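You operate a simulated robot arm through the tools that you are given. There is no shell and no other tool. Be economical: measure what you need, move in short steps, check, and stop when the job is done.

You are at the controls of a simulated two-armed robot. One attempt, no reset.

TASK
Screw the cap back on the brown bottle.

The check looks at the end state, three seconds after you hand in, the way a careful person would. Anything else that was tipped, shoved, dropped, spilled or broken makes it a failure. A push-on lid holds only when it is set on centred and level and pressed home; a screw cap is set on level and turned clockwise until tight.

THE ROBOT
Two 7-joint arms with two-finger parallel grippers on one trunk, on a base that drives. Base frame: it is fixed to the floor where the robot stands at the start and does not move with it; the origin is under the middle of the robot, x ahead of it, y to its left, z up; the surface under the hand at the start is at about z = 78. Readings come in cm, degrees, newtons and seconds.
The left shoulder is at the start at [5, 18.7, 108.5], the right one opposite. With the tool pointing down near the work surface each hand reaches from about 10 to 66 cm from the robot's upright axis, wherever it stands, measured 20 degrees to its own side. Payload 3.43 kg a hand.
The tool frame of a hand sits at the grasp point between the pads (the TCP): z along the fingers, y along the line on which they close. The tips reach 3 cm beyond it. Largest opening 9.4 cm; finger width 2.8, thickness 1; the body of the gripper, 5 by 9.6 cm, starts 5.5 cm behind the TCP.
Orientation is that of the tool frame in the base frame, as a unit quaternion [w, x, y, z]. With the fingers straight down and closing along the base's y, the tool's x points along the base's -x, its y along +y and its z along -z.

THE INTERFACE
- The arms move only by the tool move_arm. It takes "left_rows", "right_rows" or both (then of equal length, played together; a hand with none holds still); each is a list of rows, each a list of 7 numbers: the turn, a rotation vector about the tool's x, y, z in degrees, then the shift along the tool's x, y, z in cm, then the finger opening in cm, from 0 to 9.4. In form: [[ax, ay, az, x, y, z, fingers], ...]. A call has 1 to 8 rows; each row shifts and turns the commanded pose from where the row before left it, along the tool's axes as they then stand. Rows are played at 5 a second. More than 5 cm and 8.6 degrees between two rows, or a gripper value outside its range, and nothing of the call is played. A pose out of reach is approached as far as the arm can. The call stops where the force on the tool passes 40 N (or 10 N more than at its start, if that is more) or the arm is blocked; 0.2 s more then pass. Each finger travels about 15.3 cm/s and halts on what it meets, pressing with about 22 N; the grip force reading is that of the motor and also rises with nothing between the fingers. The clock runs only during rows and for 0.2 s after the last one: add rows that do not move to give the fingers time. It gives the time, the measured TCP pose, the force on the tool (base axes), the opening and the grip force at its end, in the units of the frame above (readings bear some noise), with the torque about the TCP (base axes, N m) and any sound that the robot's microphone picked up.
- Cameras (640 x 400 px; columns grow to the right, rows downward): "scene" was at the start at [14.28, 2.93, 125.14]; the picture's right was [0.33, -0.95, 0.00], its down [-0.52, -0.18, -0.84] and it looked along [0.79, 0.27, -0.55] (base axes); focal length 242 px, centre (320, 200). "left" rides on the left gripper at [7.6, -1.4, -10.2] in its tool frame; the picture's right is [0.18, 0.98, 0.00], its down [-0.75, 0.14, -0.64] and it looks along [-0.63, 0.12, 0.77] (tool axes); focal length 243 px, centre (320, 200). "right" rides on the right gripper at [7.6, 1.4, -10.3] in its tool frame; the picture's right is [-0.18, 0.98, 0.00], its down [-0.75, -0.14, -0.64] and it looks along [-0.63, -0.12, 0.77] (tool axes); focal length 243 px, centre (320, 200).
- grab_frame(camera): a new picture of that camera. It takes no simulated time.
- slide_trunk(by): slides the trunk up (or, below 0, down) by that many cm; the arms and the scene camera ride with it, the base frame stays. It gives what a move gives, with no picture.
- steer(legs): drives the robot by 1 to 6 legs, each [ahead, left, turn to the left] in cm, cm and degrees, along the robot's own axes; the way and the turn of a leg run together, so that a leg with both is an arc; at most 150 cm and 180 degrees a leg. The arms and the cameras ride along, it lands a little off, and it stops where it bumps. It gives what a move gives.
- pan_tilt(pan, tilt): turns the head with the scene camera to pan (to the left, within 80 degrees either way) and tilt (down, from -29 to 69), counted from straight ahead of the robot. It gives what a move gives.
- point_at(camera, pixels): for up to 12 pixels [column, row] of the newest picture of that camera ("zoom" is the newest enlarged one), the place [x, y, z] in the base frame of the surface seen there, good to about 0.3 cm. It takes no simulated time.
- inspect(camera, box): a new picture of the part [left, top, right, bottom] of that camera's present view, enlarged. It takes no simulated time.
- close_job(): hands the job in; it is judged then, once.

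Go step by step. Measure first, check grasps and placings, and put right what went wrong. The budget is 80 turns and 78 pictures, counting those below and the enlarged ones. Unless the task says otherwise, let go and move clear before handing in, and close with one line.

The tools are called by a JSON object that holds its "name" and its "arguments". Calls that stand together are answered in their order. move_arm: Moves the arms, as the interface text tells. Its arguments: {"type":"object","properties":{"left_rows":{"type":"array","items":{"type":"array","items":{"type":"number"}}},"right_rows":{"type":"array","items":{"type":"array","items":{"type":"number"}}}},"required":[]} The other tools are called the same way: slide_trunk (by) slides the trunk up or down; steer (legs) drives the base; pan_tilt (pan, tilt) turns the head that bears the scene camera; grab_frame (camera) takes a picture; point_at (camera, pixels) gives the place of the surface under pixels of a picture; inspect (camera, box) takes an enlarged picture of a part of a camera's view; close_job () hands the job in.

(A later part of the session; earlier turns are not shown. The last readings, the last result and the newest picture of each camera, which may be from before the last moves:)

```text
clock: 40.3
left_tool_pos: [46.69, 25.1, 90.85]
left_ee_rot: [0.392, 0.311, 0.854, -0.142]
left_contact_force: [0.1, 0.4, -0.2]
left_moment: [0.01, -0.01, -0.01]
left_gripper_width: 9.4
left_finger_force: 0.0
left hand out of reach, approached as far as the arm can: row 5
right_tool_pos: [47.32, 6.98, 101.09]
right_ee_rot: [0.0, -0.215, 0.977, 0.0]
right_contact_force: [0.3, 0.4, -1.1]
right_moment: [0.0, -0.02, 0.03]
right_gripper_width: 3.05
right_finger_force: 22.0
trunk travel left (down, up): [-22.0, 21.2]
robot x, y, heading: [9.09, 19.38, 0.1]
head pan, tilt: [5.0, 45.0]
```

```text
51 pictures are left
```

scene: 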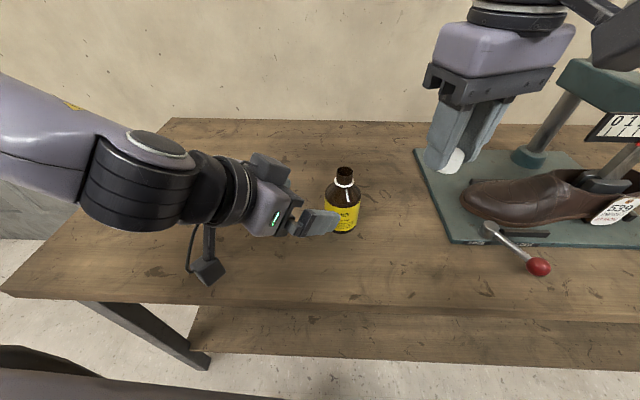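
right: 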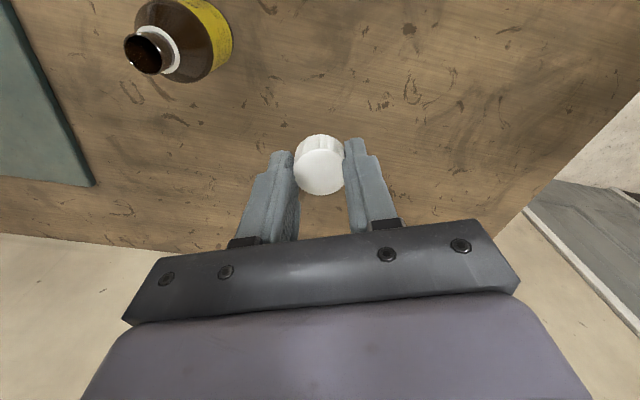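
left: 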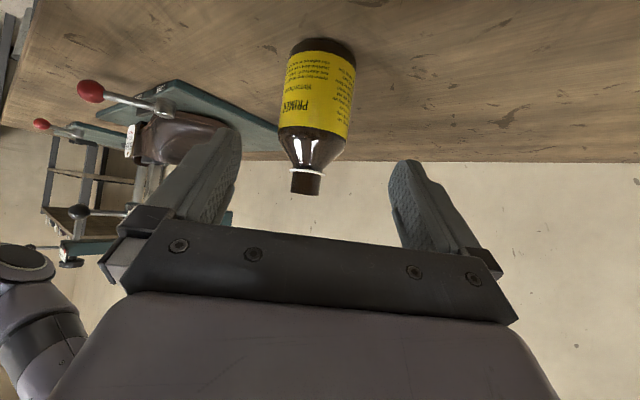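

The left hand is well placed with the bottle between its fingers' lines. I'll re-verify the bottle position before advancing.

{"name": "point_at", "arguments": {"camera": "left", "pixels": [[318, 90], [289, 95], [352, 95], [305, 185], [306, 172], [292, 180], [320, 185], [320, 50]]}}

{"name": "point_at", "arguments": {"camera": "scene", "pixels": [[344, 168], [344, 176], [342, 205], [344, 225], [325, 225], [312, 220], [207, 270]]}}

```text
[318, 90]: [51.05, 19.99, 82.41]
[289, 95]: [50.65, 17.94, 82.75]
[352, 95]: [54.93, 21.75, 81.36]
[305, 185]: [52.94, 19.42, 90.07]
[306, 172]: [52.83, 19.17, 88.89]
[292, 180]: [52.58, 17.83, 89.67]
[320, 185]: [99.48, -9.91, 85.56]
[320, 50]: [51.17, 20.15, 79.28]
```

```text
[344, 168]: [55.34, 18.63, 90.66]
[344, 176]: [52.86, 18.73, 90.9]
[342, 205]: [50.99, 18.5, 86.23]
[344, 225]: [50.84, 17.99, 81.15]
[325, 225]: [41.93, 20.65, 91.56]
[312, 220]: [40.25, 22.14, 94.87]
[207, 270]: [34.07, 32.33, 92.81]
```

Bottle confirmed on the finger centreline. Advancing along the fingers, without closing yet.

{"name": "move_arm", "arguments": {"left_rows": [[0, 0, 0, 0.1, -0.07, 2.95, 9.4], [0, 0, 0, 0.1, -0.07, 2.95, 9.4], [0, 0, 0, 0.1, -0.07, 2.95, 9.4], [0, 0, 0, 0.1, -0.07, 2.95, 9.4], [0, 0, 0, 0, 0, 0, 9.4]]}}

{"name": "grab_frame", "arguments": {"camera": "left"}}

{"name": "inspect", "arguments": {"camera": "scene", "box": [200, 120, 400, 270]}}

```text
clock: 41.5
left_tool_pos: [52.61, 24.17, 85.0]
left_ee_rot: [0.391, 0.311, 0.854, -0.142]
left_contact_force: [-1.1, -0.5, 0.2]
left_moment: [0.03, 0.0, -0.07]
left_gripper_width: 9.4
left_finger_force: 0.0
left hand out of reach, approached as far as the arm can: row 2, 3, 4
right_tool_pos: [47.37, 7.03, 101.07]
right_ee_rot: [0.0, -0.216, 0.976, 0.0]
right_contact_force: [0.6, -0.2, 0.7]
right_moment: [-0.01, 0.04, 0.01]
right_gripper_width: 3.06
right_finger_force: 22.1
trunk travel left (down, up): [-22.0, 21.2]
robot x, y, heading: [8.91, 18.84, 0.2]
head pan, tilt: [5.0, 45.0]
```

```text
50 pictures are left
```

left: 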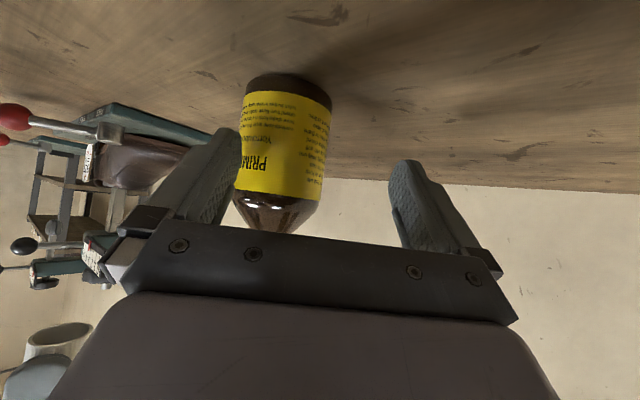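

```text
2.67 times, centred on (300, 195) of scene
```

zoom: 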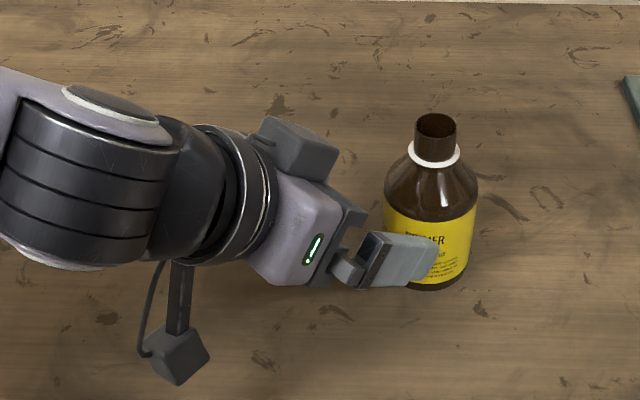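

The left hand drifted sideways at its inward limit, without contact. I'll back it out, then shift the robot right 8 cm to give it room.

{"name": "move_arm", "arguments": {"left_rows": [[0, 0, 0, 0, 0, -3, 9.4], [0, 0, 0, 0, 0, -3, 9.4], [0, 0, 0, 0, 0, -3, 9.4], [0, 0, 0, 0, 0, -3, 9.4], [0, 0, 0, 0, 2, 0, 9.4], [0, 0, 0, 0, 2, 0, 9.4], [0, 0, 0, 0, 2, 0, 9.4]]}}

{"name": "grab_frame", "arguments": {"camera": "scene"}}

```text
clock: 43.1
left_tool_pos: [49.59, 34.61, 92.88]
left_ee_rot: [0.391, 0.311, 0.855, -0.142]
left_contact_force: [0.2, 0.7, -0.5]
left_moment: [-0.02, 0.0, 0.02]
left_gripper_width: 9.39
left_finger_force: 0.0
right_tool_pos: [47.21, 7.01, 101.16]
right_ee_rot: [0.0, -0.215, 0.977, 0.0]
right_contact_force: [-0.1, -0.5, -0.9]
right_moment: [0.0, 0.05, 0.05]
right_gripper_width: 3.08
right_finger_force: 22.1
trunk travel left (down, up): [-22.0, 21.2]
robot x, y, heading: [9.15, 19.28, 0.1]
head pan, tilt: [5.0, 45.0]
```

```text
48 pictures are left
```

scene: 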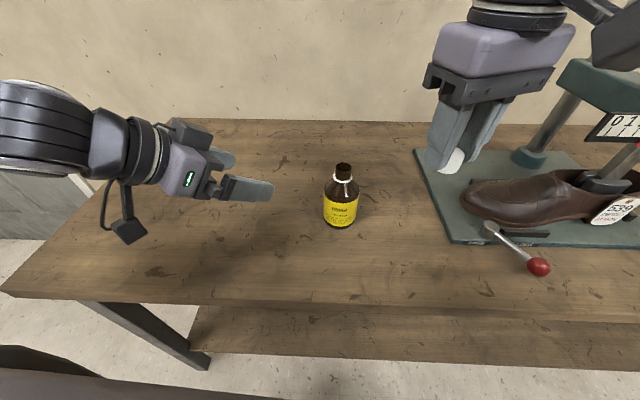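

{"name": "move_arm", "arguments": {"left_rows": [[0, 0, 0, 0, 0, -3, 9.4], [0, 0, 0, 0, 0, -3, 9.4], [0, 0, 0, 0, 0, 0, 9.4]], "right_rows": [[0, 0, 0, -1.4, 3.03, 0, 2.5], [0, 0, 0, -1.4, 3.03, 0, 2.5], [0, 0, 0, -1.4, 3.03, 0, 2.5]]}}

{"name": "steer", "arguments": {"legs": [[0, -10, 0]]}}

{"name": "grab_frame", "arguments": {"camera": "scene"}}

```text
clock: 43.9
left_tool_pos: [45.99, 37.51, 96.85]
left_ee_rot: [0.391, 0.31, 0.855, -0.142]
left_contact_force: [-0.2, -0.7, 0.5]
left_moment: [-0.03, -0.03, 0.01]
left_gripper_width: 9.38
left_finger_force: 0.1
right_tool_pos: [47.27, 17.11, 101.24]
right_ee_rot: [0.0, -0.216, 0.976, 0.0]
right_contact_force: [1.0, 0.2, -0.5]
right_moment: [0.02, 0.01, 0.01]
right_gripper_width: 3.05
right_finger_force: 22.7
trunk travel left (down, up): [-22.0, 21.2]
robot x, y, heading: [8.64, 19.01, 0.2]
head pan, tilt: [5.0, 45.0]
```

```text
clock: 45.4
left_tool_pos: [46.06, 27.65, 96.73]
left_ee_rot: [0.391, 0.311, 0.855, -0.141]
left_contact_force: [-0.6, -0.4, 0.5]
left_moment: [0.02, 0.0, 0.01]
left_gripper_width: 9.41
left_finger_force: 0.0
right_tool_pos: [47.34, 7.24, 101.14]
right_ee_rot: [-0.001, -0.215, 0.977, 0.0]
right_contact_force: [0.9, 0.6, 1.2]
right_moment: [-0.02, 0.0, -0.01]
right_gripper_width: 3.05
right_finger_force: 22.1
trunk travel left (down, up): [-22.0, 21.2]
robot x, y, heading: [8.72, 9.19, -0.1]
head pan, tilt: [5.0, 45.0]
```

```text
47 pictures are left
```

scene: 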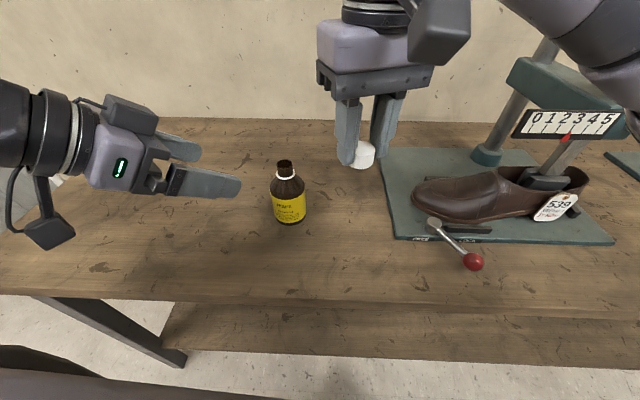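

{"name": "inspect", "arguments": {"camera": "scene", "box": [230, 140, 350, 230]}}

{"name": "move_arm", "arguments": {"right_rows": [[0, 0, 0, -2.7, 1.9, 0.25, 2.5], [0, 0, 0, -2.7, 1.9, 0.25, 2.5], [0, 0, 0, -2.7, 1.9, 0.25, 2.5], [0, 0, 0, -2.7, 1.9, 0.25, 2.5], [0, 0, 0, 0, 0, 0, 2.5]]}}

```text
4.44 times, centred on (290, 185) of scene
```

zoom: 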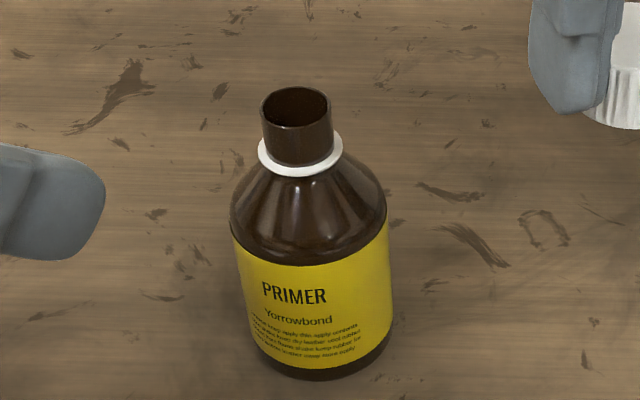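

```text
clock: 46.6
left_tool_pos: [46.06, 27.57, 96.71]
left_ee_rot: [0.391, 0.311, 0.854, -0.142]
left_contact_force: [-0.5, -0.7, 0.3]
left_moment: [0.01, -0.01, 0.01]
left_gripper_width: 9.4
left_finger_force: 0.0
right_tool_pos: [53.88, 18.62, 100.09]
right_ee_rot: [0.0, -0.215, 0.977, 0.0]
right_contact_force: [-0.3, -0.8, -0.3]
right_moment: [-0.01, 0.03, -0.01]
right_gripper_width: 3.05
right_finger_force: 21.9
trunk travel left (down, up): [-22.0, 21.2]
robot x, y, heading: [8.88, 9.34, 0.1]
head pan, tilt: [5.0, 45.0]
```

The right hand reaches over the bottle. Now a bottle re-measurement.

{"name": "point_at", "arguments": {"camera": "zoom", "pixels": [[264, 108], [330, 108], [296, 90], [298, 140], [262, 150], [339, 150], [310, 245], [310, 345], [240, 240], [380, 240]]}}

{"name": "grab_frame", "arguments": {"camera": "left"}}

{"name": "grab_frame", "arguments": {"camera": "right"}}

```text
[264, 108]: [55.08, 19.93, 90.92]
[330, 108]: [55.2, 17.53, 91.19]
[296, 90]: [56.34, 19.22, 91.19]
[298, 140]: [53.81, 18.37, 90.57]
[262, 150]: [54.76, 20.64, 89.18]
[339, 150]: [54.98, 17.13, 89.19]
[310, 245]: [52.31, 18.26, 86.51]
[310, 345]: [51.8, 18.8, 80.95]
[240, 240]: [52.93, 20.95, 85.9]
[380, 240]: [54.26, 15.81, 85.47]
```

```text
45 pictures are left
```

left: 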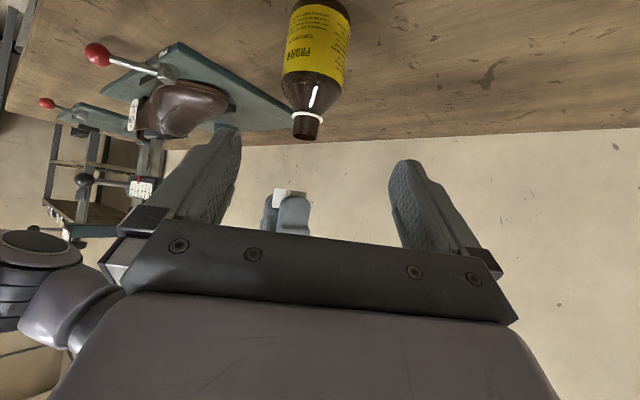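

```text
44 pictures are left
```

right: 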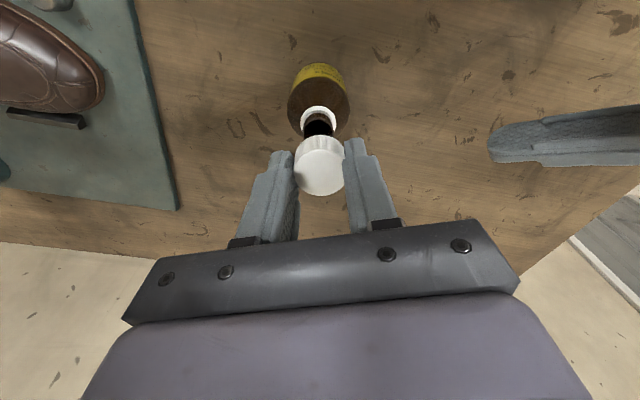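

The earlier nudge slid the bottle to about (54.95, 18.7), still upright. I'll line up the left hand first, then go in part way.

{"name": "move_arm", "arguments": {"left_rows": [[0, 0, 0, 1.5, -0.55, 0, 9.4], [0, 0, 0, 1.45, -0.55, 0, 9.4], [0, 0, 0, 0, 0, 3, 9.4], [0, 0, 0, 0, 0, 3, 9.4], [0, 0, 0, 0, 0, 0, 9.4]]}}

{"name": "grab_frame", "arguments": {"camera": "left"}}

```text
clock: 47.8
left_tool_pos: [49.03, 25.38, 91.35]
left_ee_rot: [0.392, 0.31, 0.855, -0.142]
left_contact_force: [0.6, -0.3, -0.1]
left_moment: [-0.01, 0.01, 0.0]
left_gripper_width: 9.43
left_finger_force: 0.1
left hand out of reach, approached as far as the arm can: row 1, 2
right_tool_pos: [53.84, 18.63, 100.07]
right_ee_rot: [0.0, -0.216, 0.976, 0.0]
right_contact_force: [0.5, 0.2, -0.1]
right_moment: [0.02, -0.01, 0.0]
right_gripper_width: 3.04
right_finger_force: 21.7
trunk travel left (down, up): [-22.0, 21.2]
robot x, y, heading: [8.93, 9.41, 0.3]
head pan, tilt: [5.0, 45.0]
```

```text
43 pictures are left
```

left: 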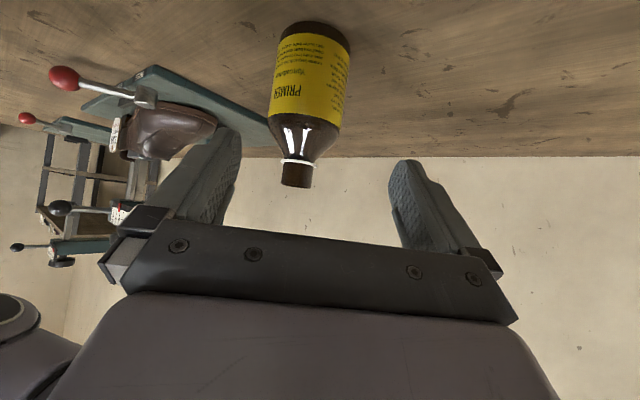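

The blocked direction is down and back toward the body, so lowering the trunk should help the left arm. I'll raise both hands first, then slide the trunk down 10 cm.

{"name": "move_arm", "arguments": {"left_rows": [[0, 0, 0, -3.02, 0, -2.6, 9.4], [0, 0, 0, -3.02, 0, -2.6, 9.4], [0, 0, 0, 0, 0, 0, 9.4]], "right_rows": [[0, 0, 0, 0, 0, -4, 2.5], [0, 0, 0, 0, 0, -4, 2.5], [0, 0, 0, 0, 0, -1, 2.5]]}}

{"name": "slide_trunk", "arguments": {"by": -10}}

```text
clock: 48.8
left_tool_pos: [48.9, 25.39, 99.23]
left_ee_rot: [0.392, 0.31, 0.854, -0.141]
left_contact_force: [-0.7, -0.1, 0.3]
left_moment: [0.01, 0.0, -0.01]
left_gripper_width: 9.4
left_finger_force: 0.0
right_tool_pos: [56.63, 13.18, 107.63]
right_ee_rot: [-0.026, -0.169, 0.985, 0.035]
right_contact_force: [1.1, 0.8, 1.0]
right_moment: [-0.02, 0.03, -0.02]
right_gripper_width: 3.05
right_finger_force: 21.8
right hand out of reach, approached as far as the arm can: row 2, 3
trunk travel left (down, up): [-22.0, 21.2]
robot x, y, heading: [9.12, 9.58, -0.0]
head pan, tilt: [5.0, 45.0]
stopped in row 3 (right hand): the arm was blocked; the commanded pose is now the measured one
```

```text
clock: 50.1
left_tool_pos: [49.02, 25.24, 89.29]
left_ee_rot: [0.391, 0.312, 0.854, -0.141]
left_contact_force: [0.3, 0.7, -0.4]
left_moment: [0.01, 0.01, -0.03]
left_gripper_width: 9.4
left_finger_force: 0.0
right_tool_pos: [56.46, 13.36, 97.63]
right_ee_rot: [-0.026, -0.169, 0.985, 0.034]
right_contact_force: [0.0, 0.6, 0.1]
right_moment: [0.01, -0.03, 0.02]
right_gripper_width: 3.09
right_finger_force: 22.0
trunk travel left (down, up): [-12.0, 31.2]
robot x, y, heading: [9.13, 9.23, 0.0]
head pan, tilt: [5.0, 45.0]
```

Trunk is lowered. I'll align the left hand sideways (−1.2 cm) and then go in 4 cm to test.

{"name": "move_arm", "arguments": {"left_rows": [[0, 0, 0, -0.1, -0.6, 0, 9.4], [0, 0, 0, -0.1, -0.57, 0, 9.4], [0, 0, 0, 0, 0, 2, 9.4], [0, 0, 0, 0, 0, 2, 9.4], [0, 0, 0, 0, 0, 0, 9.4]]}}

{"name": "grab_frame", "arguments": {"camera": "left"}}

{"name": "grab_frame", "arguments": {"camera": "scene"}}

```text
clock: 51.4
left_tool_pos: [50.61, 22.4, 86.71]
left_ee_rot: [0.392, 0.311, 0.854, -0.141]
left_contact_force: [-0.8, -0.9, -0.3]
left_moment: [0.0, 0.01, 0.0]
left_gripper_width: 9.43
left_finger_force: 0.1
right_tool_pos: [56.62, 13.29, 97.47]
right_ee_rot: [-0.024, -0.169, 0.985, 0.034]
right_contact_force: [0.2, 1.1, -0.3]
right_moment: [0.01, 0.01, 0.0]
right_gripper_width: 3.04
right_finger_force: 21.7
trunk travel left (down, up): [-12.0, 31.2]
robot x, y, heading: [8.7, 9.15, 0.4]
head pan, tilt: [5.0, 45.0]
```

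```text
42 pictures are left
```

left: 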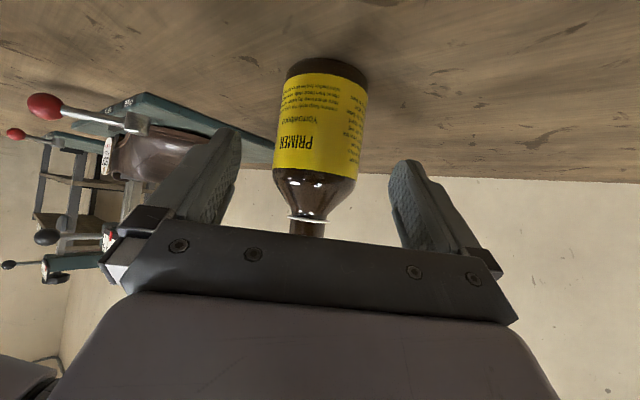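

```text
41 pictures are left
```

scene: 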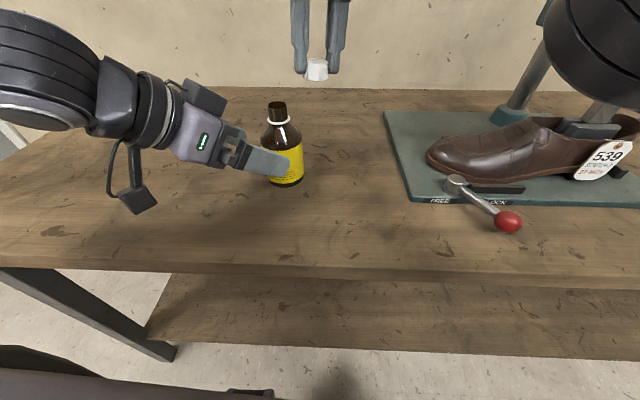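

No limits now, and the bottle sits centred between the left fingers. Going in the last 6 cm.

{"name": "move_arm", "arguments": {"left_rows": [[0, 0, 0, -0.05, 0, 2, 9.4], [0, 0, 0, -0.05, 0, 2, 9.4], [0, 0, 0, -0.05, 0, 2, 9.4], [0, 0, 0, 0, 0, 0, 9.4]]}}

{"name": "grab_frame", "arguments": {"camera": "left"}}

{"name": "inspect", "arguments": {"camera": "scene", "box": [200, 50, 360, 210]}}

```text
clock: 52.4
left_tool_pos: [54.21, 19.43, 82.9]
left_ee_rot: [0.391, 0.312, 0.854, -0.141]
left_contact_force: [0.0, 0.4, 0.2]
left_moment: [0.01, 0.0, -0.05]
left_gripper_width: 9.38
left_finger_force: 0.0
right_tool_pos: [56.49, 13.28, 97.55]
right_ee_rot: [-0.027, -0.169, 0.985, 0.034]
right_contact_force: [0.1, -0.2, -0.3]
right_moment: [0.01, -0.01, -0.02]
right_gripper_width: 3.08
right_finger_force: 22.2
trunk travel left (down, up): [-12.0, 31.2]
robot x, y, heading: [8.95, 9.26, -0.1]
head pan, tilt: [5.0, 45.0]
```

```text
40 pictures are left
```

left: 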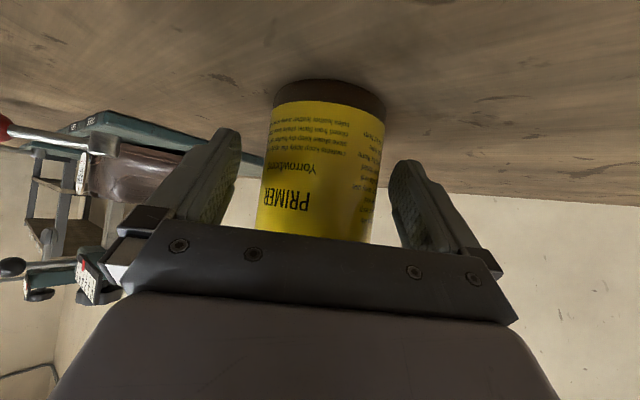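

```text
2.50 times, centred on (280, 130) of scene
```

zoom: 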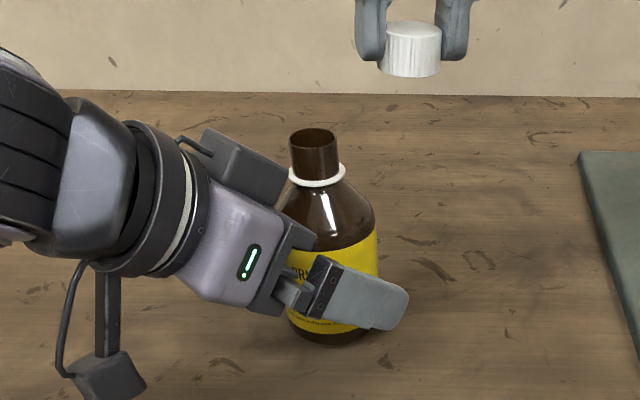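

Bottle is between the fingers. Closing the left hand on it.

{"name": "move_arm", "arguments": {"left_rows": [[0, 0, 0, 0, 0, 0, 7], [0, 0, 0, 0, 0, 0, 6], [0, 0, 0, 0, 0, 0, 5.4], [0, 0, 0, 0, 0, 0, 5.4]]}}

{"name": "inspect", "arguments": {"camera": "scene", "box": [240, 80, 340, 160]}}

```text
clock: 53.4
left_tool_pos: [54.14, 19.43, 82.88]
left_ee_rot: [0.392, 0.31, 0.855, -0.141]
left_contact_force: [0.9, 0.8, 0.3]
left_moment: [-0.06, -0.01, 0.04]
left_gripper_width: 6.63
left_finger_force: 21.7
right_tool_pos: [56.57, 13.25, 97.69]
right_ee_rot: [-0.027, -0.168, 0.985, 0.033]
right_contact_force: [1.2, 0.0, 0.1]
right_moment: [-0.01, 0.0, 0.01]
right_gripper_width: 3.04
right_finger_force: 21.6
trunk travel left (down, up): [-12.0, 31.2]
robot x, y, heading: [9.17, 9.51, 0.0]
head pan, tilt: [5.0, 45.0]
```

```text
5.00 times, centred on (290, 120) of scene
```

zoom: 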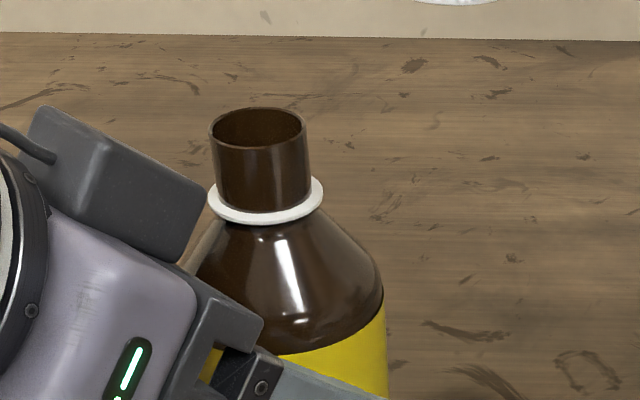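

Bottle held at 6.6 cm with 22 N. Measuring the neck precisely now.

{"name": "point_at", "arguments": {"camera": "zoom", "pixels": [[213, 127], [304, 125], [258, 109], [260, 149], [262, 160], [262, 195], [222, 190], [307, 185], [265, 222], [110, 140], [170, 200], [190, 230]]}}

```text
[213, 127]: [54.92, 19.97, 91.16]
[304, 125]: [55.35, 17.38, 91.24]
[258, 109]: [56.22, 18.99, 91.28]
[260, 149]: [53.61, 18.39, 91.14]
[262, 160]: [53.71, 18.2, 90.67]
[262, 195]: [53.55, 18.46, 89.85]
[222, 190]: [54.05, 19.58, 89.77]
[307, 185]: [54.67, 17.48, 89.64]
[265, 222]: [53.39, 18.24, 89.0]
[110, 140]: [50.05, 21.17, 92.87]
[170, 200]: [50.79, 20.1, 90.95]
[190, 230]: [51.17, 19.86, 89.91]
```

Neck centre is (54.95, 18.65) with its top at 91.2. I'll level the right hand (it picked up a 5° tilt) and bring the cap over the neck at the same height.

{"name": "move_arm", "arguments": {"right_rows": [[4.38, -2.4, 0, 0, 0, 0, 2.5], [0, 0, 6, 0, 0, 0, 2.5], [0, 0, 6, 0, 0, 0, 2.5], [0, 0, 0, 0.44, 2.78, 0, 2.5], [0, 0, 0, 0.44, 2.78, 0, 2.5], [0, 0, 0, 0, 0, 0, 2.5]]}}

{"name": "inspect", "arguments": {"camera": "scene", "box": [220, 30, 360, 160]}}

{"name": "grab_frame", "arguments": {"camera": "right"}}

```text
clock: 55.0
left_tool_pos: [54.28, 19.48, 82.95]
left_ee_rot: [0.391, 0.312, 0.854, -0.142]
left_contact_force: [-0.5, 0.7, 0.3]
left_moment: [-0.03, 0.02, -0.01]
left_gripper_width: 6.62
left_finger_force: 22.0
right_tool_pos: [57.05, 13.34, 98.36]
right_ee_rot: [-0.001, -0.018, 0.999, 0.03]
right_contact_force: [0.2, 0.3, 0.1]
right_moment: [-0.01, 0.01, 0.03]
right_gripper_width: 3.06
right_finger_force: 21.6
right hand out of reach, approached as far as the arm can: row 4, 5
trunk travel left (down, up): [-12.0, 31.2]
robot x, y, heading: [8.99, 9.4, 0.2]
head pan, tilt: [5.0, 45.0]
stopped in row 6 (right hand): the arm was blocked; the commanded pose is now the measured one
```

```text
3.08 times, centred on (290, 95) of scene
```

zoom: 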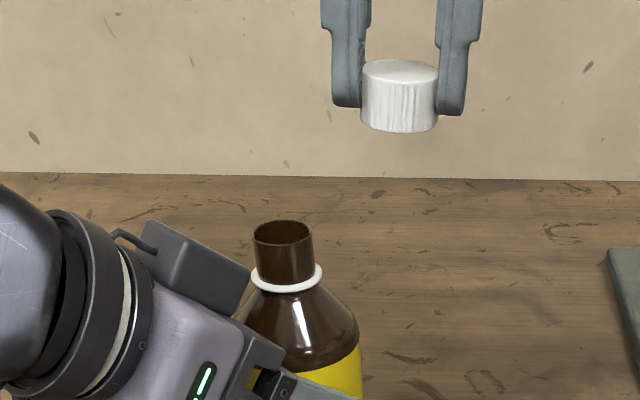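

```text
36 pictures are left
```

right: 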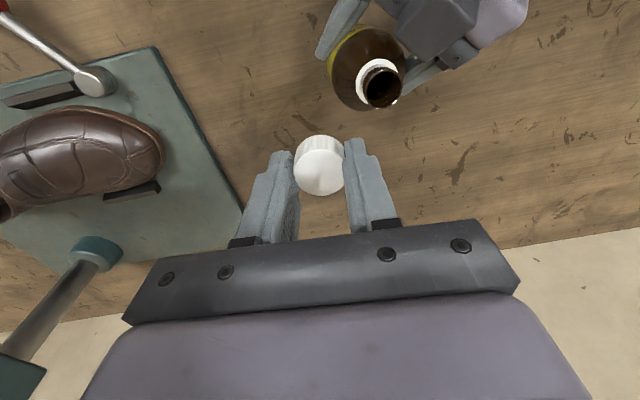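

The right arm reports being blocked, maybe by the press or a joint limit. I'll look right to check its elbow.

{"name": "pan_tilt", "arguments": {"pan": -35, "tilt": 30}}

{"name": "grab_frame", "arguments": {"camera": "scene"}}

```text
clock: 56.0
left_tool_pos: [54.11, 19.42, 82.93]
left_ee_rot: [0.391, 0.312, 0.854, -0.142]
left_contact_force: [-1.1, -0.1, -0.9]
left_moment: [-0.05, 0.06, -0.03]
left_gripper_width: 6.62
left_finger_force: 22.3
right_tool_pos: [57.1, 13.37, 98.31]
right_ee_rot: [-0.001, -0.018, 0.999, 0.03]
right_contact_force: [-0.2, 0.2, -0.1]
right_moment: [0.0, -0.01, 0.0]
right_gripper_width: 3.06
right_finger_force: 21.5
trunk travel left (down, up): [-12.0, 31.2]
robot x, y, heading: [8.48, 9.02, -0.1]
head pan, tilt: [-35.0, 30.0]
```

```text
35 pictures are left
```

scene: 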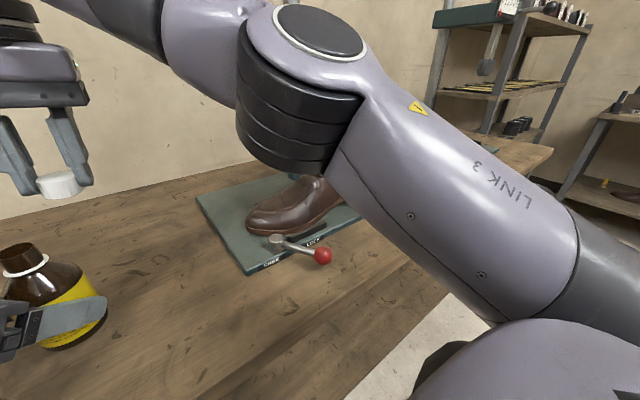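

{"name": "point_at", "arguments": {"camera": "scene", "pixels": [[290, 165], [320, 20], [450, 200], [180, 50], [110, 20], [290, 100], [240, 100]]}}

{"name": "move_arm", "arguments": {"right_rows": [[0, 0, 0, 0, 0, 1.5, 2.5], [0, 0, 0, 0, 0, 1.0, 2.5], [0, 0, 0, 0, 1, 0, 2.5], [0, 0, 0, 0, 1, 0, 2.5], [0, 0, 0, 0, 0, 0, 2.5]]}}

```text
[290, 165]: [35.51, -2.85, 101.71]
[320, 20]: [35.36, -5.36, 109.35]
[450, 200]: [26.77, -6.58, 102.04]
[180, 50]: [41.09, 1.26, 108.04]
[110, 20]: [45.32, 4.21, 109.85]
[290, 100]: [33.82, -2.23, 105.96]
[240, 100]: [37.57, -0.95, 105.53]
```

```text
clock: 57.2
left_tool_pos: [54.11, 19.41, 82.99]
left_ee_rot: [0.392, 0.311, 0.854, -0.142]
left_contact_force: [0.6, -0.2, 0.0]
left_moment: [-0.07, -0.01, 0.01]
left_gripper_width: 6.63
left_finger_force: 21.7
right_tool_pos: [57.6, 14.46, 96.35]
right_ee_rot: [-0.001, -0.007, 0.999, 0.036]
right_contact_force: [-0.6, -0.1, 0.2]
right_moment: [0.0, 0.01, -0.03]
right_gripper_width: 3.06
right_finger_force: 22.1
trunk travel left (down, up): [-12.0, 31.2]
robot x, y, heading: [9.57, 9.12, -0.1]
head pan, tilt: [-35.0, 30.0]
```

The elbow touches nothing, so it is a joint limit that eases lower down. I'll continue in small steps at a lower height, correcting the tilt.

{"name": "move_arm", "arguments": {"right_rows": [[2, 0, 0, 0.88, 1.4, 0.3, 2.5], [2, 0, 0, 0.88, 1.4, 0.3, 2.5], [0, 0, 0, 0.88, 1.4, 0.3, 2.5], [0, 0, 0, 0, 0, 0, 2.5]]}}

```text
clock: 58.4
left_tool_pos: [54.18, 19.3, 82.98]
left_ee_rot: [0.392, 0.311, 0.854, -0.142]
left_contact_force: [0.4, -0.4, -0.3]
left_moment: [-0.06, 0.03, 0.01]
left_gripper_width: 6.63
left_finger_force: 22.4
right_tool_pos: [57.54, 13.79, 96.69]
right_ee_rot: [-0.003, 0.026, 0.999, 0.02]
right_contact_force: [-0.2, 0.0, 1.1]
right_moment: [0.0, 0.0, -0.02]
right_gripper_width: 3.08
right_finger_force: 21.7
right hand out of reach, approached as far as the arm can: row 2, 3
trunk travel left (down, up): [-12.0, 31.2]
robot x, y, heading: [9.27, 9.13, 0.0]
head pan, tilt: [-35.0, 30.0]
stopped in row 4 (right hand): the arm was blocked; the commanded pose is now the measured one
```

The right arm needs the bottle lower relative to its shoulder. The left grip is firm, so I'll raise the trunk 5 cm with the bottle in hand and then lower the left hand back by the same amount.

{"name": "slide_trunk", "arguments": {"by": 5}}

{"name": "move_arm", "arguments": {"left_rows": [[0, 0, 0, 0.755, 0, 0.656, 5.4], [0, 0, 0, 0.755, 0, 0.656, 5.4], [0, 0, 0, 0.755, 0, 0.656, 5.4], [0, 0, 0, 0.755, 0, 0.656, 5.4], [0, 0, 0, 0.45, 0, 0.4, 5.4], [0, 0, 0, 0, 0, 0, 5.4]]}}

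```text
clock: 59.3
left_tool_pos: [54.33, 19.33, 88.03]
left_ee_rot: [0.391, 0.311, 0.854, -0.142]
left_contact_force: [0.6, -0.1, -3.3]
left_moment: [0.01, 0.0, 0.04]
left_gripper_width: 6.61
left_finger_force: 22.7
right_tool_pos: [57.43, 13.79, 101.64]
right_ee_rot: [-0.004, 0.025, 0.999, 0.02]
right_contact_force: [0.1, 0.3, -1.0]
right_moment: [0.0, 0.01, -0.01]
right_gripper_width: 3.05
right_finger_force: 21.8
trunk travel left (down, up): [-17.0, 26.2]
robot x, y, heading: [9.09, 9.22, -0.1]
head pan, tilt: [-35.0, 30.0]
```

```text
clock: 60.7
left_tool_pos: [54.18, 19.45, 83.24]
left_ee_rot: [0.391, 0.312, 0.854, -0.142]
left_contact_force: [-0.3, 0.3, -2.2]
left_moment: [0.02, 0.02, 0.02]
left_gripper_width: 6.64
left_finger_force: 22.3
right_tool_pos: [57.49, 13.82, 101.72]
right_ee_rot: [-0.002, 0.025, 0.999, 0.02]
right_contact_force: [-0.2, -0.8, 0.3]
right_moment: [0.0, -0.03, 0.04]
right_gripper_width: 3.04
right_finger_force: 22.2
trunk travel left (down, up): [-17.0, 26.2]
robot x, y, heading: [8.94, 9.44, -0.2]
head pan, tilt: [-35.0, 30.0]
```

That worked: the left arm followed without limits. I'll repeat with another 4 cm for more margin.

{"name": "slide_trunk", "arguments": {"by": 4}}

{"name": "move_arm", "arguments": {"left_rows": [[0, 0, 0, 0.755, 0, 0.656, 5.4], [0, 0, 0, 0.755, 0, 0.656, 5.4], [0, 0, 0, 0.755, 0, 0.656, 5.4], [0, 0, 0, 0.755, 0, 0.656, 5.4], [0, 0, 0, 0, 0, 0, 5.4]]}}

```text
clock: 61.6
left_tool_pos: [54.23, 19.36, 87.3]
left_ee_rot: [0.392, 0.31, 0.855, -0.141]
left_contact_force: [0.6, 0.4, -3.0]
left_moment: [0.02, 0.02, -0.01]
left_gripper_width: 6.62
left_finger_force: 22.0
right_tool_pos: [57.52, 13.79, 105.66]
right_ee_rot: [-0.003, 0.025, 0.999, 0.021]
right_contact_force: [-0.2, 0.1, 0.8]
right_moment: [0.01, 0.0, 0.0]
right_gripper_width: 3.06
right_finger_force: 21.9
trunk travel left (down, up): [-21.0, 22.2]
robot x, y, heading: [9.27, 9.4, -0.2]
head pan, tilt: [-35.0, 30.0]
```

```text
clock: 62.8
left_tool_pos: [54.36, 19.34, 83.36]
left_ee_rot: [0.392, 0.311, 0.854, -0.141]
left_contact_force: [0.0, -0.6, -2.3]
left_moment: [0.03, 0.04, 0.03]
left_gripper_width: 6.62
left_finger_force: 22.4
right_tool_pos: [57.38, 13.82, 105.59]
right_ee_rot: [-0.004, 0.025, 0.999, 0.021]
right_contact_force: [-0.4, -0.5, -0.7]
right_moment: [-0.02, 0.0, -0.02]
right_gripper_width: 3.07
right_finger_force: 22.1
trunk travel left (down, up): [-21.0, 22.2]
robot x, y, heading: [8.85, 9.15, 0.1]
head pan, tilt: [-35.0, 30.0]
```

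Now I'll set the bottle down with the last 0.4 cm, and lower and level the right hand beside the neck.

{"name": "move_arm", "arguments": {"left_rows": [[0, 0, 0, 0.15, 0, 0.13, 5.4], [0, 0, 0, 0.15, 0, 0.13, 5.4], [0, 0, 0, 0, 0, 0, 5.4], [0, 0, 0, 0, 0, 0, 5.4]], "right_rows": [[2.3, -0.3, 0, 0, 0, 2, 2.5], [0, 0, 0, 0, 0, 2, 2.5], [0, 0, 0, 0, 0, 2, 2.5], [0, 0, 0, 0, 0, 0, 2.5]]}}

{"name": "pan_tilt", "arguments": {"pan": 5, "tilt": 45}}

{"name": "inspect", "arguments": {"camera": "scene", "box": [220, 50, 380, 220]}}

```text
clock: 63.8
left_tool_pos: [54.38, 19.43, 82.94]
left_ee_rot: [0.391, 0.311, 0.854, -0.142]
left_contact_force: [0.2, 0.0, -0.3]
left_moment: [0.0, 0.04, 0.02]
left_gripper_width: 6.62
left_finger_force: 22.4
right_tool_pos: [57.26, 14.06, 99.69]
right_ee_rot: [-0.001, 0.024, 1.0, -0.001]
right_contact_force: [-0.2, -0.1, -0.5]
right_moment: [0.02, 0.02, -0.04]
right_gripper_width: 3.07
right_finger_force: 21.9
trunk travel left (down, up): [-21.0, 22.2]
robot x, y, heading: [8.77, 9.31, -0.2]
head pan, tilt: [-35.0, 30.0]
```

```text
clock: 64.8
left_tool_pos: [54.12, 19.42, 82.86]
left_ee_rot: [0.392, 0.311, 0.854, -0.142]
left_contact_force: [0.7, 0.4, -0.3]
left_moment: [-0.08, 0.01, 0.05]
left_gripper_width: 6.6
left_finger_force: 22.1
right_tool_pos: [57.33, 14.02, 99.59]
right_ee_rot: [-0.001, 0.023, 1.0, -0.001]
right_contact_force: [0.5, 0.2, -0.2]
right_moment: [-0.01, -0.01, 0.0]
right_gripper_width: 3.04
right_finger_force: 22.2
trunk travel left (down, up): [-21.0, 22.2]
robot x, y, heading: [8.94, 9.11, 0.0]
head pan, tilt: [5.0, 45.0]
```

```text
2.35 times, centred on (300, 135) of scene
```

zoom: 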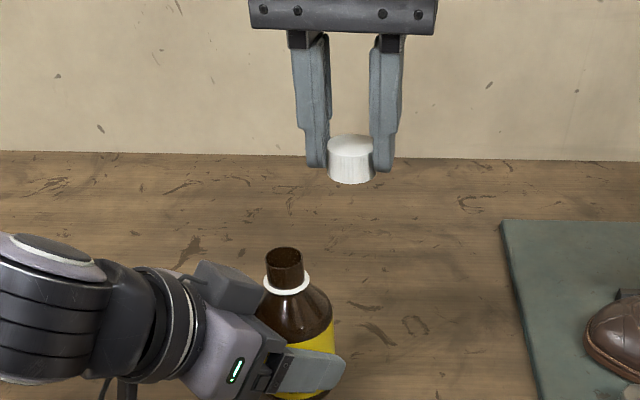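

Bottle is set down and the right hand is level. Measuring cap and neck together.

{"name": "inspect", "arguments": {"camera": "scene", "box": [270, 95, 390, 185]}}

{"name": "grab_frame", "arguments": {"camera": "right"}}

```text
4.44 times, centred on (330, 140) of scene
```

zoom: 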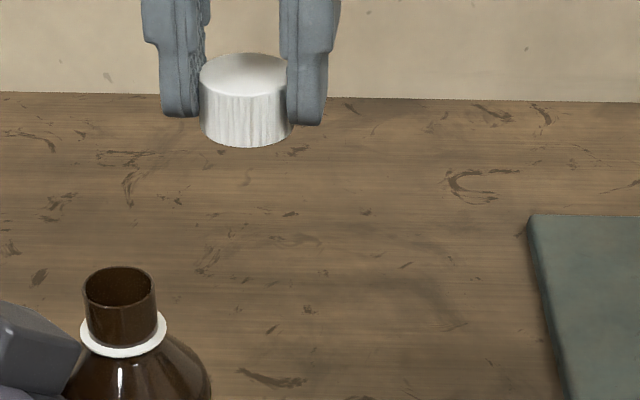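

```text
32 pictures are left
```

right: 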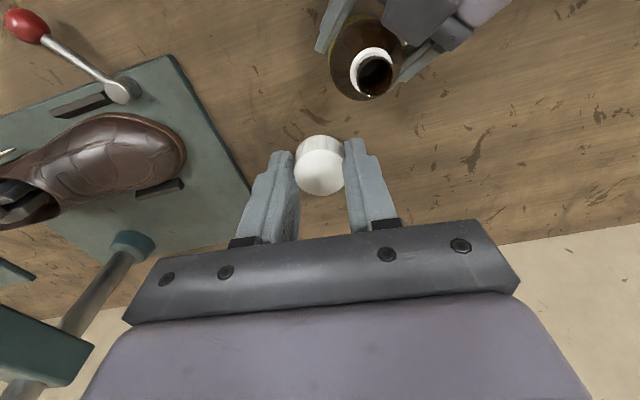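

{"name": "point_at", "arguments": {"camera": "zoom", "pixels": [[245, 56], [245, 90], [203, 78], [246, 73], [246, 120], [246, 144], [120, 269], [121, 310], [87, 288], [152, 286], [122, 325], [124, 354]]}}

{"name": "point_at", "arguments": {"camera": "right", "pixels": [[320, 175], [320, 192], [320, 155], [300, 175], [343, 172], [374, 58], [374, 96], [358, 75], [392, 75]]}}

```text
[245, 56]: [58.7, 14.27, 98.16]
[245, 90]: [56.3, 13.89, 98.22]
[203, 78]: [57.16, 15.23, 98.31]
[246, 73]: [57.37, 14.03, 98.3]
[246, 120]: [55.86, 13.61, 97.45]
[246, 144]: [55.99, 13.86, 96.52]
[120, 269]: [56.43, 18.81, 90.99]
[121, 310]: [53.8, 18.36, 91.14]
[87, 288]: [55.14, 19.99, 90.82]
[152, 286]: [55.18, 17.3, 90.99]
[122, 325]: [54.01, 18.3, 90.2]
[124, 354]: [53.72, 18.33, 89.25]
```

```text
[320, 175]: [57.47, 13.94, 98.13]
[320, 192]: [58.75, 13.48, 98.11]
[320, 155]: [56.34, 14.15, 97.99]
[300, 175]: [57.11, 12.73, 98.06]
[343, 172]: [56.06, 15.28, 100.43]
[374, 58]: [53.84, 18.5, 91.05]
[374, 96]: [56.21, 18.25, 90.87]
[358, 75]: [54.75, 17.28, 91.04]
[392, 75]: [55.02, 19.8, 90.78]
```

Cap is centred on the TCP, and the neck is at (55.05, 18.6). Moving the cap over the neck and down to about 1.6 cm above it.

{"name": "move_arm", "arguments": {"right_rows": [[0, 0, 0, 1.25, 2.23, 0, 2.5], [0, 0, 0, 1.25, 2.23, 0, 2.5], [0, 0, 0, 0, 0, 1.5, 2.5], [0, 0, 0, 0, 0, 1.5, 2.5], [0, 0, 0, 0, 0, 0, 2.5]]}}

{"name": "inspect", "arguments": {"camera": "scene", "box": [240, 80, 360, 180]}}

{"name": "grab_frame", "arguments": {"camera": "right"}}

```text
clock: 66.0
left_tool_pos: [54.22, 19.48, 83.04]
left_ee_rot: [0.391, 0.311, 0.854, -0.142]
left_contact_force: [-0.7, -0.3, 0.8]
left_moment: [-0.11, 0.03, -0.03]
left_gripper_width: 6.64
left_finger_force: 22.4
right_tool_pos: [55.03, 18.61, 96.49]
right_ee_rot: [-0.001, 0.023, 1.0, -0.002]
right_contact_force: [0.6, 0.5, -0.7]
right_moment: [0.01, 0.01, 0.01]
right_gripper_width: 3.03
right_finger_force: 22.1
trunk travel left (down, up): [-21.0, 22.2]
robot x, y, heading: [8.89, 9.37, 0.2]
head pan, tilt: [5.0, 45.0]
```

```text
4.00 times, centred on (300, 130) of scene
```

zoom: 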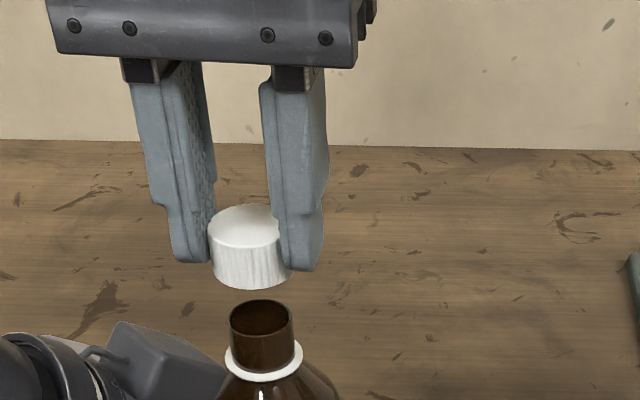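

```text
30 pictures are left
```

right: 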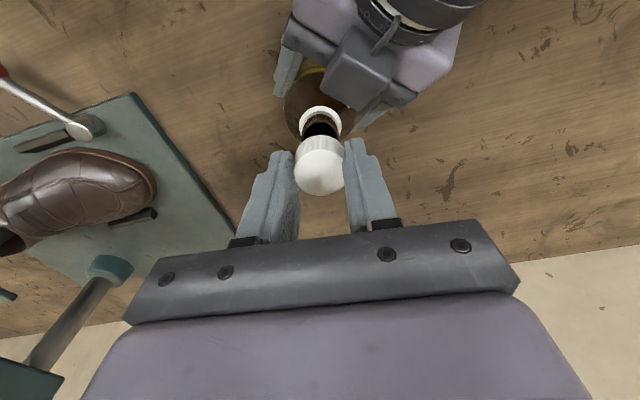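

{"name": "point_at", "arguments": {"camera": "zoom", "pixels": [[246, 209], [246, 245], [214, 230], [247, 286], [260, 302], [261, 342], [232, 320], [292, 318], [246, 228]]}}

{"name": "point_at", "arguments": {"camera": "right", "pixels": [[320, 172], [320, 192], [320, 153], [297, 172], [343, 172], [320, 118], [305, 128], [336, 128]]}}

```text
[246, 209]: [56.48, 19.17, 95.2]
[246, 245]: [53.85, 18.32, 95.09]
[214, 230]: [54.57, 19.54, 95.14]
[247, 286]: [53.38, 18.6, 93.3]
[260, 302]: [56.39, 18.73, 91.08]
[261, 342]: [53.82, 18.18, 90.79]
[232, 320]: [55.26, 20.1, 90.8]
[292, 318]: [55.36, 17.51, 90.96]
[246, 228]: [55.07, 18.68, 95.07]
```

```text
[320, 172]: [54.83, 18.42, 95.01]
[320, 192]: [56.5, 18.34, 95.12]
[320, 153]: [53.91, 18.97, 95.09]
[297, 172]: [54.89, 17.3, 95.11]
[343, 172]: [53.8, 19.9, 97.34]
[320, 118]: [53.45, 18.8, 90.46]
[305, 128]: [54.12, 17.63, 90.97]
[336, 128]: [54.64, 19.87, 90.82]
```

Cap and neck centres agree within 0.1–0.2 cm. Lowering gently to contact.

{"name": "move_arm", "arguments": {"right_rows": [[0, 0, 0, 0, 0, 1, 2.5], [0, 0, 0, 0, 0, 0.8, 2.5], [0, 0, 0, 0, 0, 0.3, 2.5], [0, 0, 0, 0, 0, 0.2, 2.5], [0, 0, 0, 0, 0, 0, 2.5]]}}

{"name": "inspect", "arguments": {"camera": "scene", "box": [240, 80, 360, 180]}}

```text
clock: 67.2
left_tool_pos: [54.29, 19.34, 82.95]
left_ee_rot: [0.391, 0.311, 0.854, -0.142]
left_contact_force: [-0.8, -0.3, 0.7]
left_moment: [-0.11, 0.06, -0.01]
left_gripper_width: 6.61
left_finger_force: 21.8
right_tool_pos: [55.11, 18.65, 94.27]
right_ee_rot: [-0.001, 0.023, 1.0, -0.001]
right_contact_force: [0.3, -0.2, 0.8]
right_moment: [0.02, -0.02, 0.02]
right_gripper_width: 3.05
right_finger_force: 21.6
trunk travel left (down, up): [-21.0, 22.2]
robot x, y, heading: [9.05, 9.11, -0.1]
head pan, tilt: [5.0, 45.0]
```

```text
4.00 times, centred on (300, 130) of scene
```

zoom: 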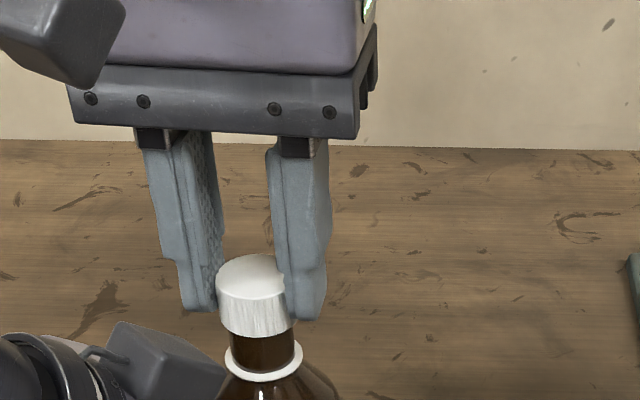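

Cap is at the rim, no force yet. Continuing down in small steps.

{"name": "move_arm", "arguments": {"right_rows": [[0, 0, 0, 0, 0, 0.2, 2.5], [0, 0, 0, 0, 0, 0.2, 2.5], [0, 0, 0, 0, 0, 0, 2.5]]}}

{"name": "move_arm", "arguments": {"right_rows": [[0, 0, 0, 0, 0, 0.2, 2.5], [0, 0, 0, 0, 0, 0.2, 2.5], [0, 0, 0, 0, 0, 0, 2.5]]}}

```text
clock: 68.0
left_tool_pos: [54.13, 19.44, 82.88]
left_ee_rot: [0.392, 0.311, 0.854, -0.141]
left_contact_force: [4.3, -1.9, -6.7]
left_moment: [-0.07, -0.08, 0.02]
left_gripper_width: 6.62
left_finger_force: 22.4
right_tool_pos: [54.97, 18.52, 94.05]
right_ee_rot: [0.001, 0.024, 1.0, 0.0]
right_contact_force: [2.1, 2.0, 26.3]
right_moment: [0.11, 0.17, 0.01]
right_gripper_width: 3.07
right_finger_force: 22.0
trunk travel left (down, up): [-21.0, 22.2]
robot x, y, heading: [9.21, 9.21, -0.3]
head pan, tilt: [5.0, 45.0]
```

```text
clock: 68.8
left_tool_pos: [54.01, 19.5, 83.0]
left_ee_rot: [0.391, 0.312, 0.854, -0.141]
left_contact_force: [0.2, -0.2, -7.3]
left_moment: [0.04, -0.2, 0.0]
left_gripper_width: 6.61
left_finger_force: 21.8
right_tool_pos: [54.94, 18.54, 93.71]
right_ee_rot: [0.001, 0.024, 1.0, -0.001]
right_contact_force: [4.3, 1.8, 26.3]
right_moment: [0.08, 0.15, 0.01]
right_gripper_width: 3.05
right_finger_force: 22.4
trunk travel left (down, up): [-21.0, 22.2]
robot x, y, heading: [8.88, 9.29, 0.1]
head pan, tilt: [5.0, 45.0]
```

{"name": "inspect", "arguments": {"camera": "scene", "box": [240, 80, 360, 180]}}

{"name": "grab_frame", "arguments": {"camera": "right"}}

```text
4.00 times, centred on (300, 130) of scene
```

zoom: 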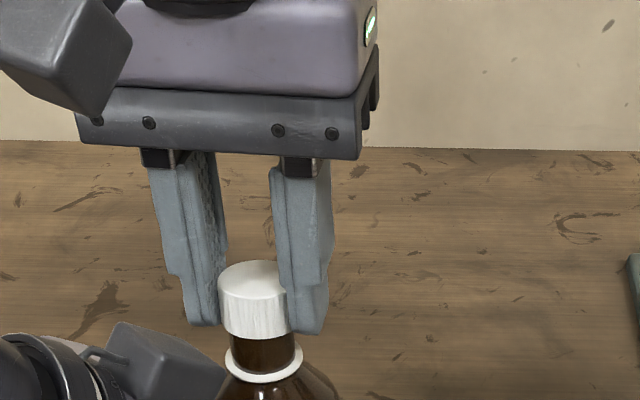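

```text
27 pictures are left
```

right: 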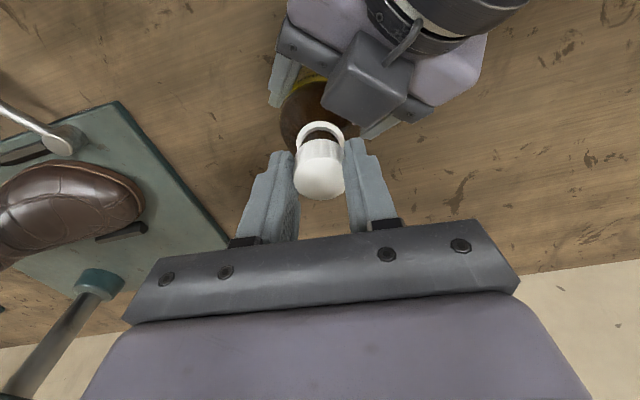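

{"name": "point_at", "arguments": {"camera": "zoom", "pixels": [[254, 264], [254, 296], [222, 290], [222, 315], [254, 334], [286, 325], [227, 362], [302, 360], [264, 380], [235, 345], [292, 345], [262, 348]]}}

{"name": "point_at", "arguments": {"camera": "right", "pixels": [[320, 196], [320, 162], [300, 182], [342, 180], [320, 142], [320, 123], [303, 133], [341, 133], [298, 160], [342, 160]]}}

```text
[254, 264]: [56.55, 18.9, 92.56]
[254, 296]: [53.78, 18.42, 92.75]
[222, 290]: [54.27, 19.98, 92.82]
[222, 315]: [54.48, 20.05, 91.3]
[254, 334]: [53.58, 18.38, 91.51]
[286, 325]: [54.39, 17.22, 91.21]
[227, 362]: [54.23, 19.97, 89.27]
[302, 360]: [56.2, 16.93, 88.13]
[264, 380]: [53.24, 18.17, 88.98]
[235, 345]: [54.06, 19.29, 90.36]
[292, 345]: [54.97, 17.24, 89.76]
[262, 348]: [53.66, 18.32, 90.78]
```

```text
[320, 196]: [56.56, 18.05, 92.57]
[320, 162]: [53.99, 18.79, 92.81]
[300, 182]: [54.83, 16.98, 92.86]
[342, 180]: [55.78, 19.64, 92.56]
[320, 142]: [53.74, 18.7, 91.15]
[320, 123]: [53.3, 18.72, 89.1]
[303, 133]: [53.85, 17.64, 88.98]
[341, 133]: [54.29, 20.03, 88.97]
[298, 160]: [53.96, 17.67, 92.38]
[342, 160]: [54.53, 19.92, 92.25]
```

The cap slipped up about 0.4 cm in the grip while resting on the rim. The contact torque and points suggest it sits about 0.2 cm too far toward −y. I'll lift slightly, shift +y, and lower again gently.

{"name": "move_arm", "arguments": {"right_rows": [[0, 0, 0, 0, 0, -0.5, 2.5], [0, 0, 0, -0.1, 0.2, 0, 2.5], [0, 0, 0, 0, 0, 0, 2.5]]}}

{"name": "move_arm", "arguments": {"right_rows": [[0, 0, 0, 0, 0, 0.25, 2.5], [0, 0, 0, 0, 0, 0.15, 2.5], [0, 0, 0, 0, 0, 0, 2.5]]}}

```text
clock: 69.6
left_tool_pos: [54.25, 19.48, 83.08]
left_ee_rot: [0.392, 0.311, 0.854, -0.141]
left_contact_force: [1.5, 0.0, -1.0]
left_moment: [-0.03, 0.0, 0.0]
left_gripper_width: 6.61
left_finger_force: 22.0
right_tool_pos: [55.18, 18.87, 93.92]
right_ee_rot: [-0.001, 0.024, 1.0, -0.001]
right_contact_force: [0.6, -0.1, 0.6]
right_moment: [0.0, -0.03, 0.01]
right_gripper_width: 3.07
right_finger_force: 21.9
trunk travel left (down, up): [-21.0, 22.2]
robot x, y, heading: [8.9, 9.11, 0.0]
head pan, tilt: [5.0, 45.0]
```

```text
clock: 70.4
left_tool_pos: [54.23, 19.29, 82.88]
left_ee_rot: [0.392, 0.311, 0.854, -0.141]
left_contact_force: [4.1, -1.2, -1.8]
left_moment: [-0.01, 0.0, 0.13]
left_gripper_width: 6.62
left_finger_force: 21.8
right_tool_pos: [55.08, 18.76, 93.72]
right_ee_rot: [0.001, 0.024, 1.0, -0.001]
right_contact_force: [0.5, 0.0, 14.6]
right_moment: [-0.23, -0.01, 0.01]
right_gripper_width: 3.04
right_finger_force: 22.1
trunk travel left (down, up): [-21.0, 22.2]
robot x, y, heading: [9.34, 9.66, 0.1]
head pan, tilt: [5.0, 45.0]
```

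Now the torque shows contact on the −y edge, so I overshot. Lifting, shifting back 0.12 cm, and lowering again.

{"name": "move_arm", "arguments": {"right_rows": [[0, 0, 0, 0, 0, -0.4, 2.5], [0, 0, 0, 0, -0.12, 0, 2.5], [0, 0, 0, 0, 0, 0.25, 2.5], [0, 0, 0, 0, 0, 0.15, 2.5], [0, 0, 0, 0, 0, 0, 2.5]]}}

```text
clock: 71.6
left_tool_pos: [54.21, 19.29, 83.03]
left_ee_rot: [0.392, 0.312, 0.854, -0.141]
left_contact_force: [4.1, -0.4, 0.0]
left_moment: [-0.06, 0.08, 0.02]
left_gripper_width: 6.63
left_finger_force: 21.9
right_tool_pos: [55.11, 18.64, 93.65]
right_ee_rot: [0.0, 0.024, 1.0, -0.001]
right_contact_force: [-1.3, 0.4, 9.1]
right_moment: [-0.09, 0.07, 0.0]
right_gripper_width: 3.05
right_finger_force: 21.9
trunk travel left (down, up): [-21.0, 22.2]
robot x, y, heading: [9.01, 9.55, 0.0]
head pan, tilt: [5.0, 45.0]
```

Torque points to a remaining small offset toward (+x,+y). I'll shift by (−0.08, −0.08) and lower again.

{"name": "move_arm", "arguments": {"right_rows": [[0, 0, 0, 0, 0, -0.4, 2.5], [0, 0, 0, 0.08, -0.08, 0, 2.5], [0, 0, 0, 0, 0, 0.25, 2.5], [0, 0, 0, 0, 0, 0.2, 2.5], [0, 0, 0, 0, 0, 0, 2.5]]}}

```text
clock: 72.8
left_tool_pos: [54.27, 19.38, 83.04]
left_ee_rot: [0.391, 0.311, 0.855, -0.142]
left_contact_force: [4.7, 0.5, 0.7]
left_moment: [-0.1, -0.01, 0.05]
left_gripper_width: 6.62
left_finger_force: 21.7
right_tool_pos: [54.98, 18.57, 93.57]
right_ee_rot: [0.0, 0.024, 1.0, -0.001]
right_contact_force: [-0.1, -0.2, 9.3]
right_moment: [0.11, 0.04, 0.04]
right_gripper_width: 3.07
right_finger_force: 21.5
trunk travel left (down, up): [-21.0, 22.2]
robot x, y, heading: [8.89, 8.86, -0.0]
head pan, tilt: [5.0, 45.0]
```

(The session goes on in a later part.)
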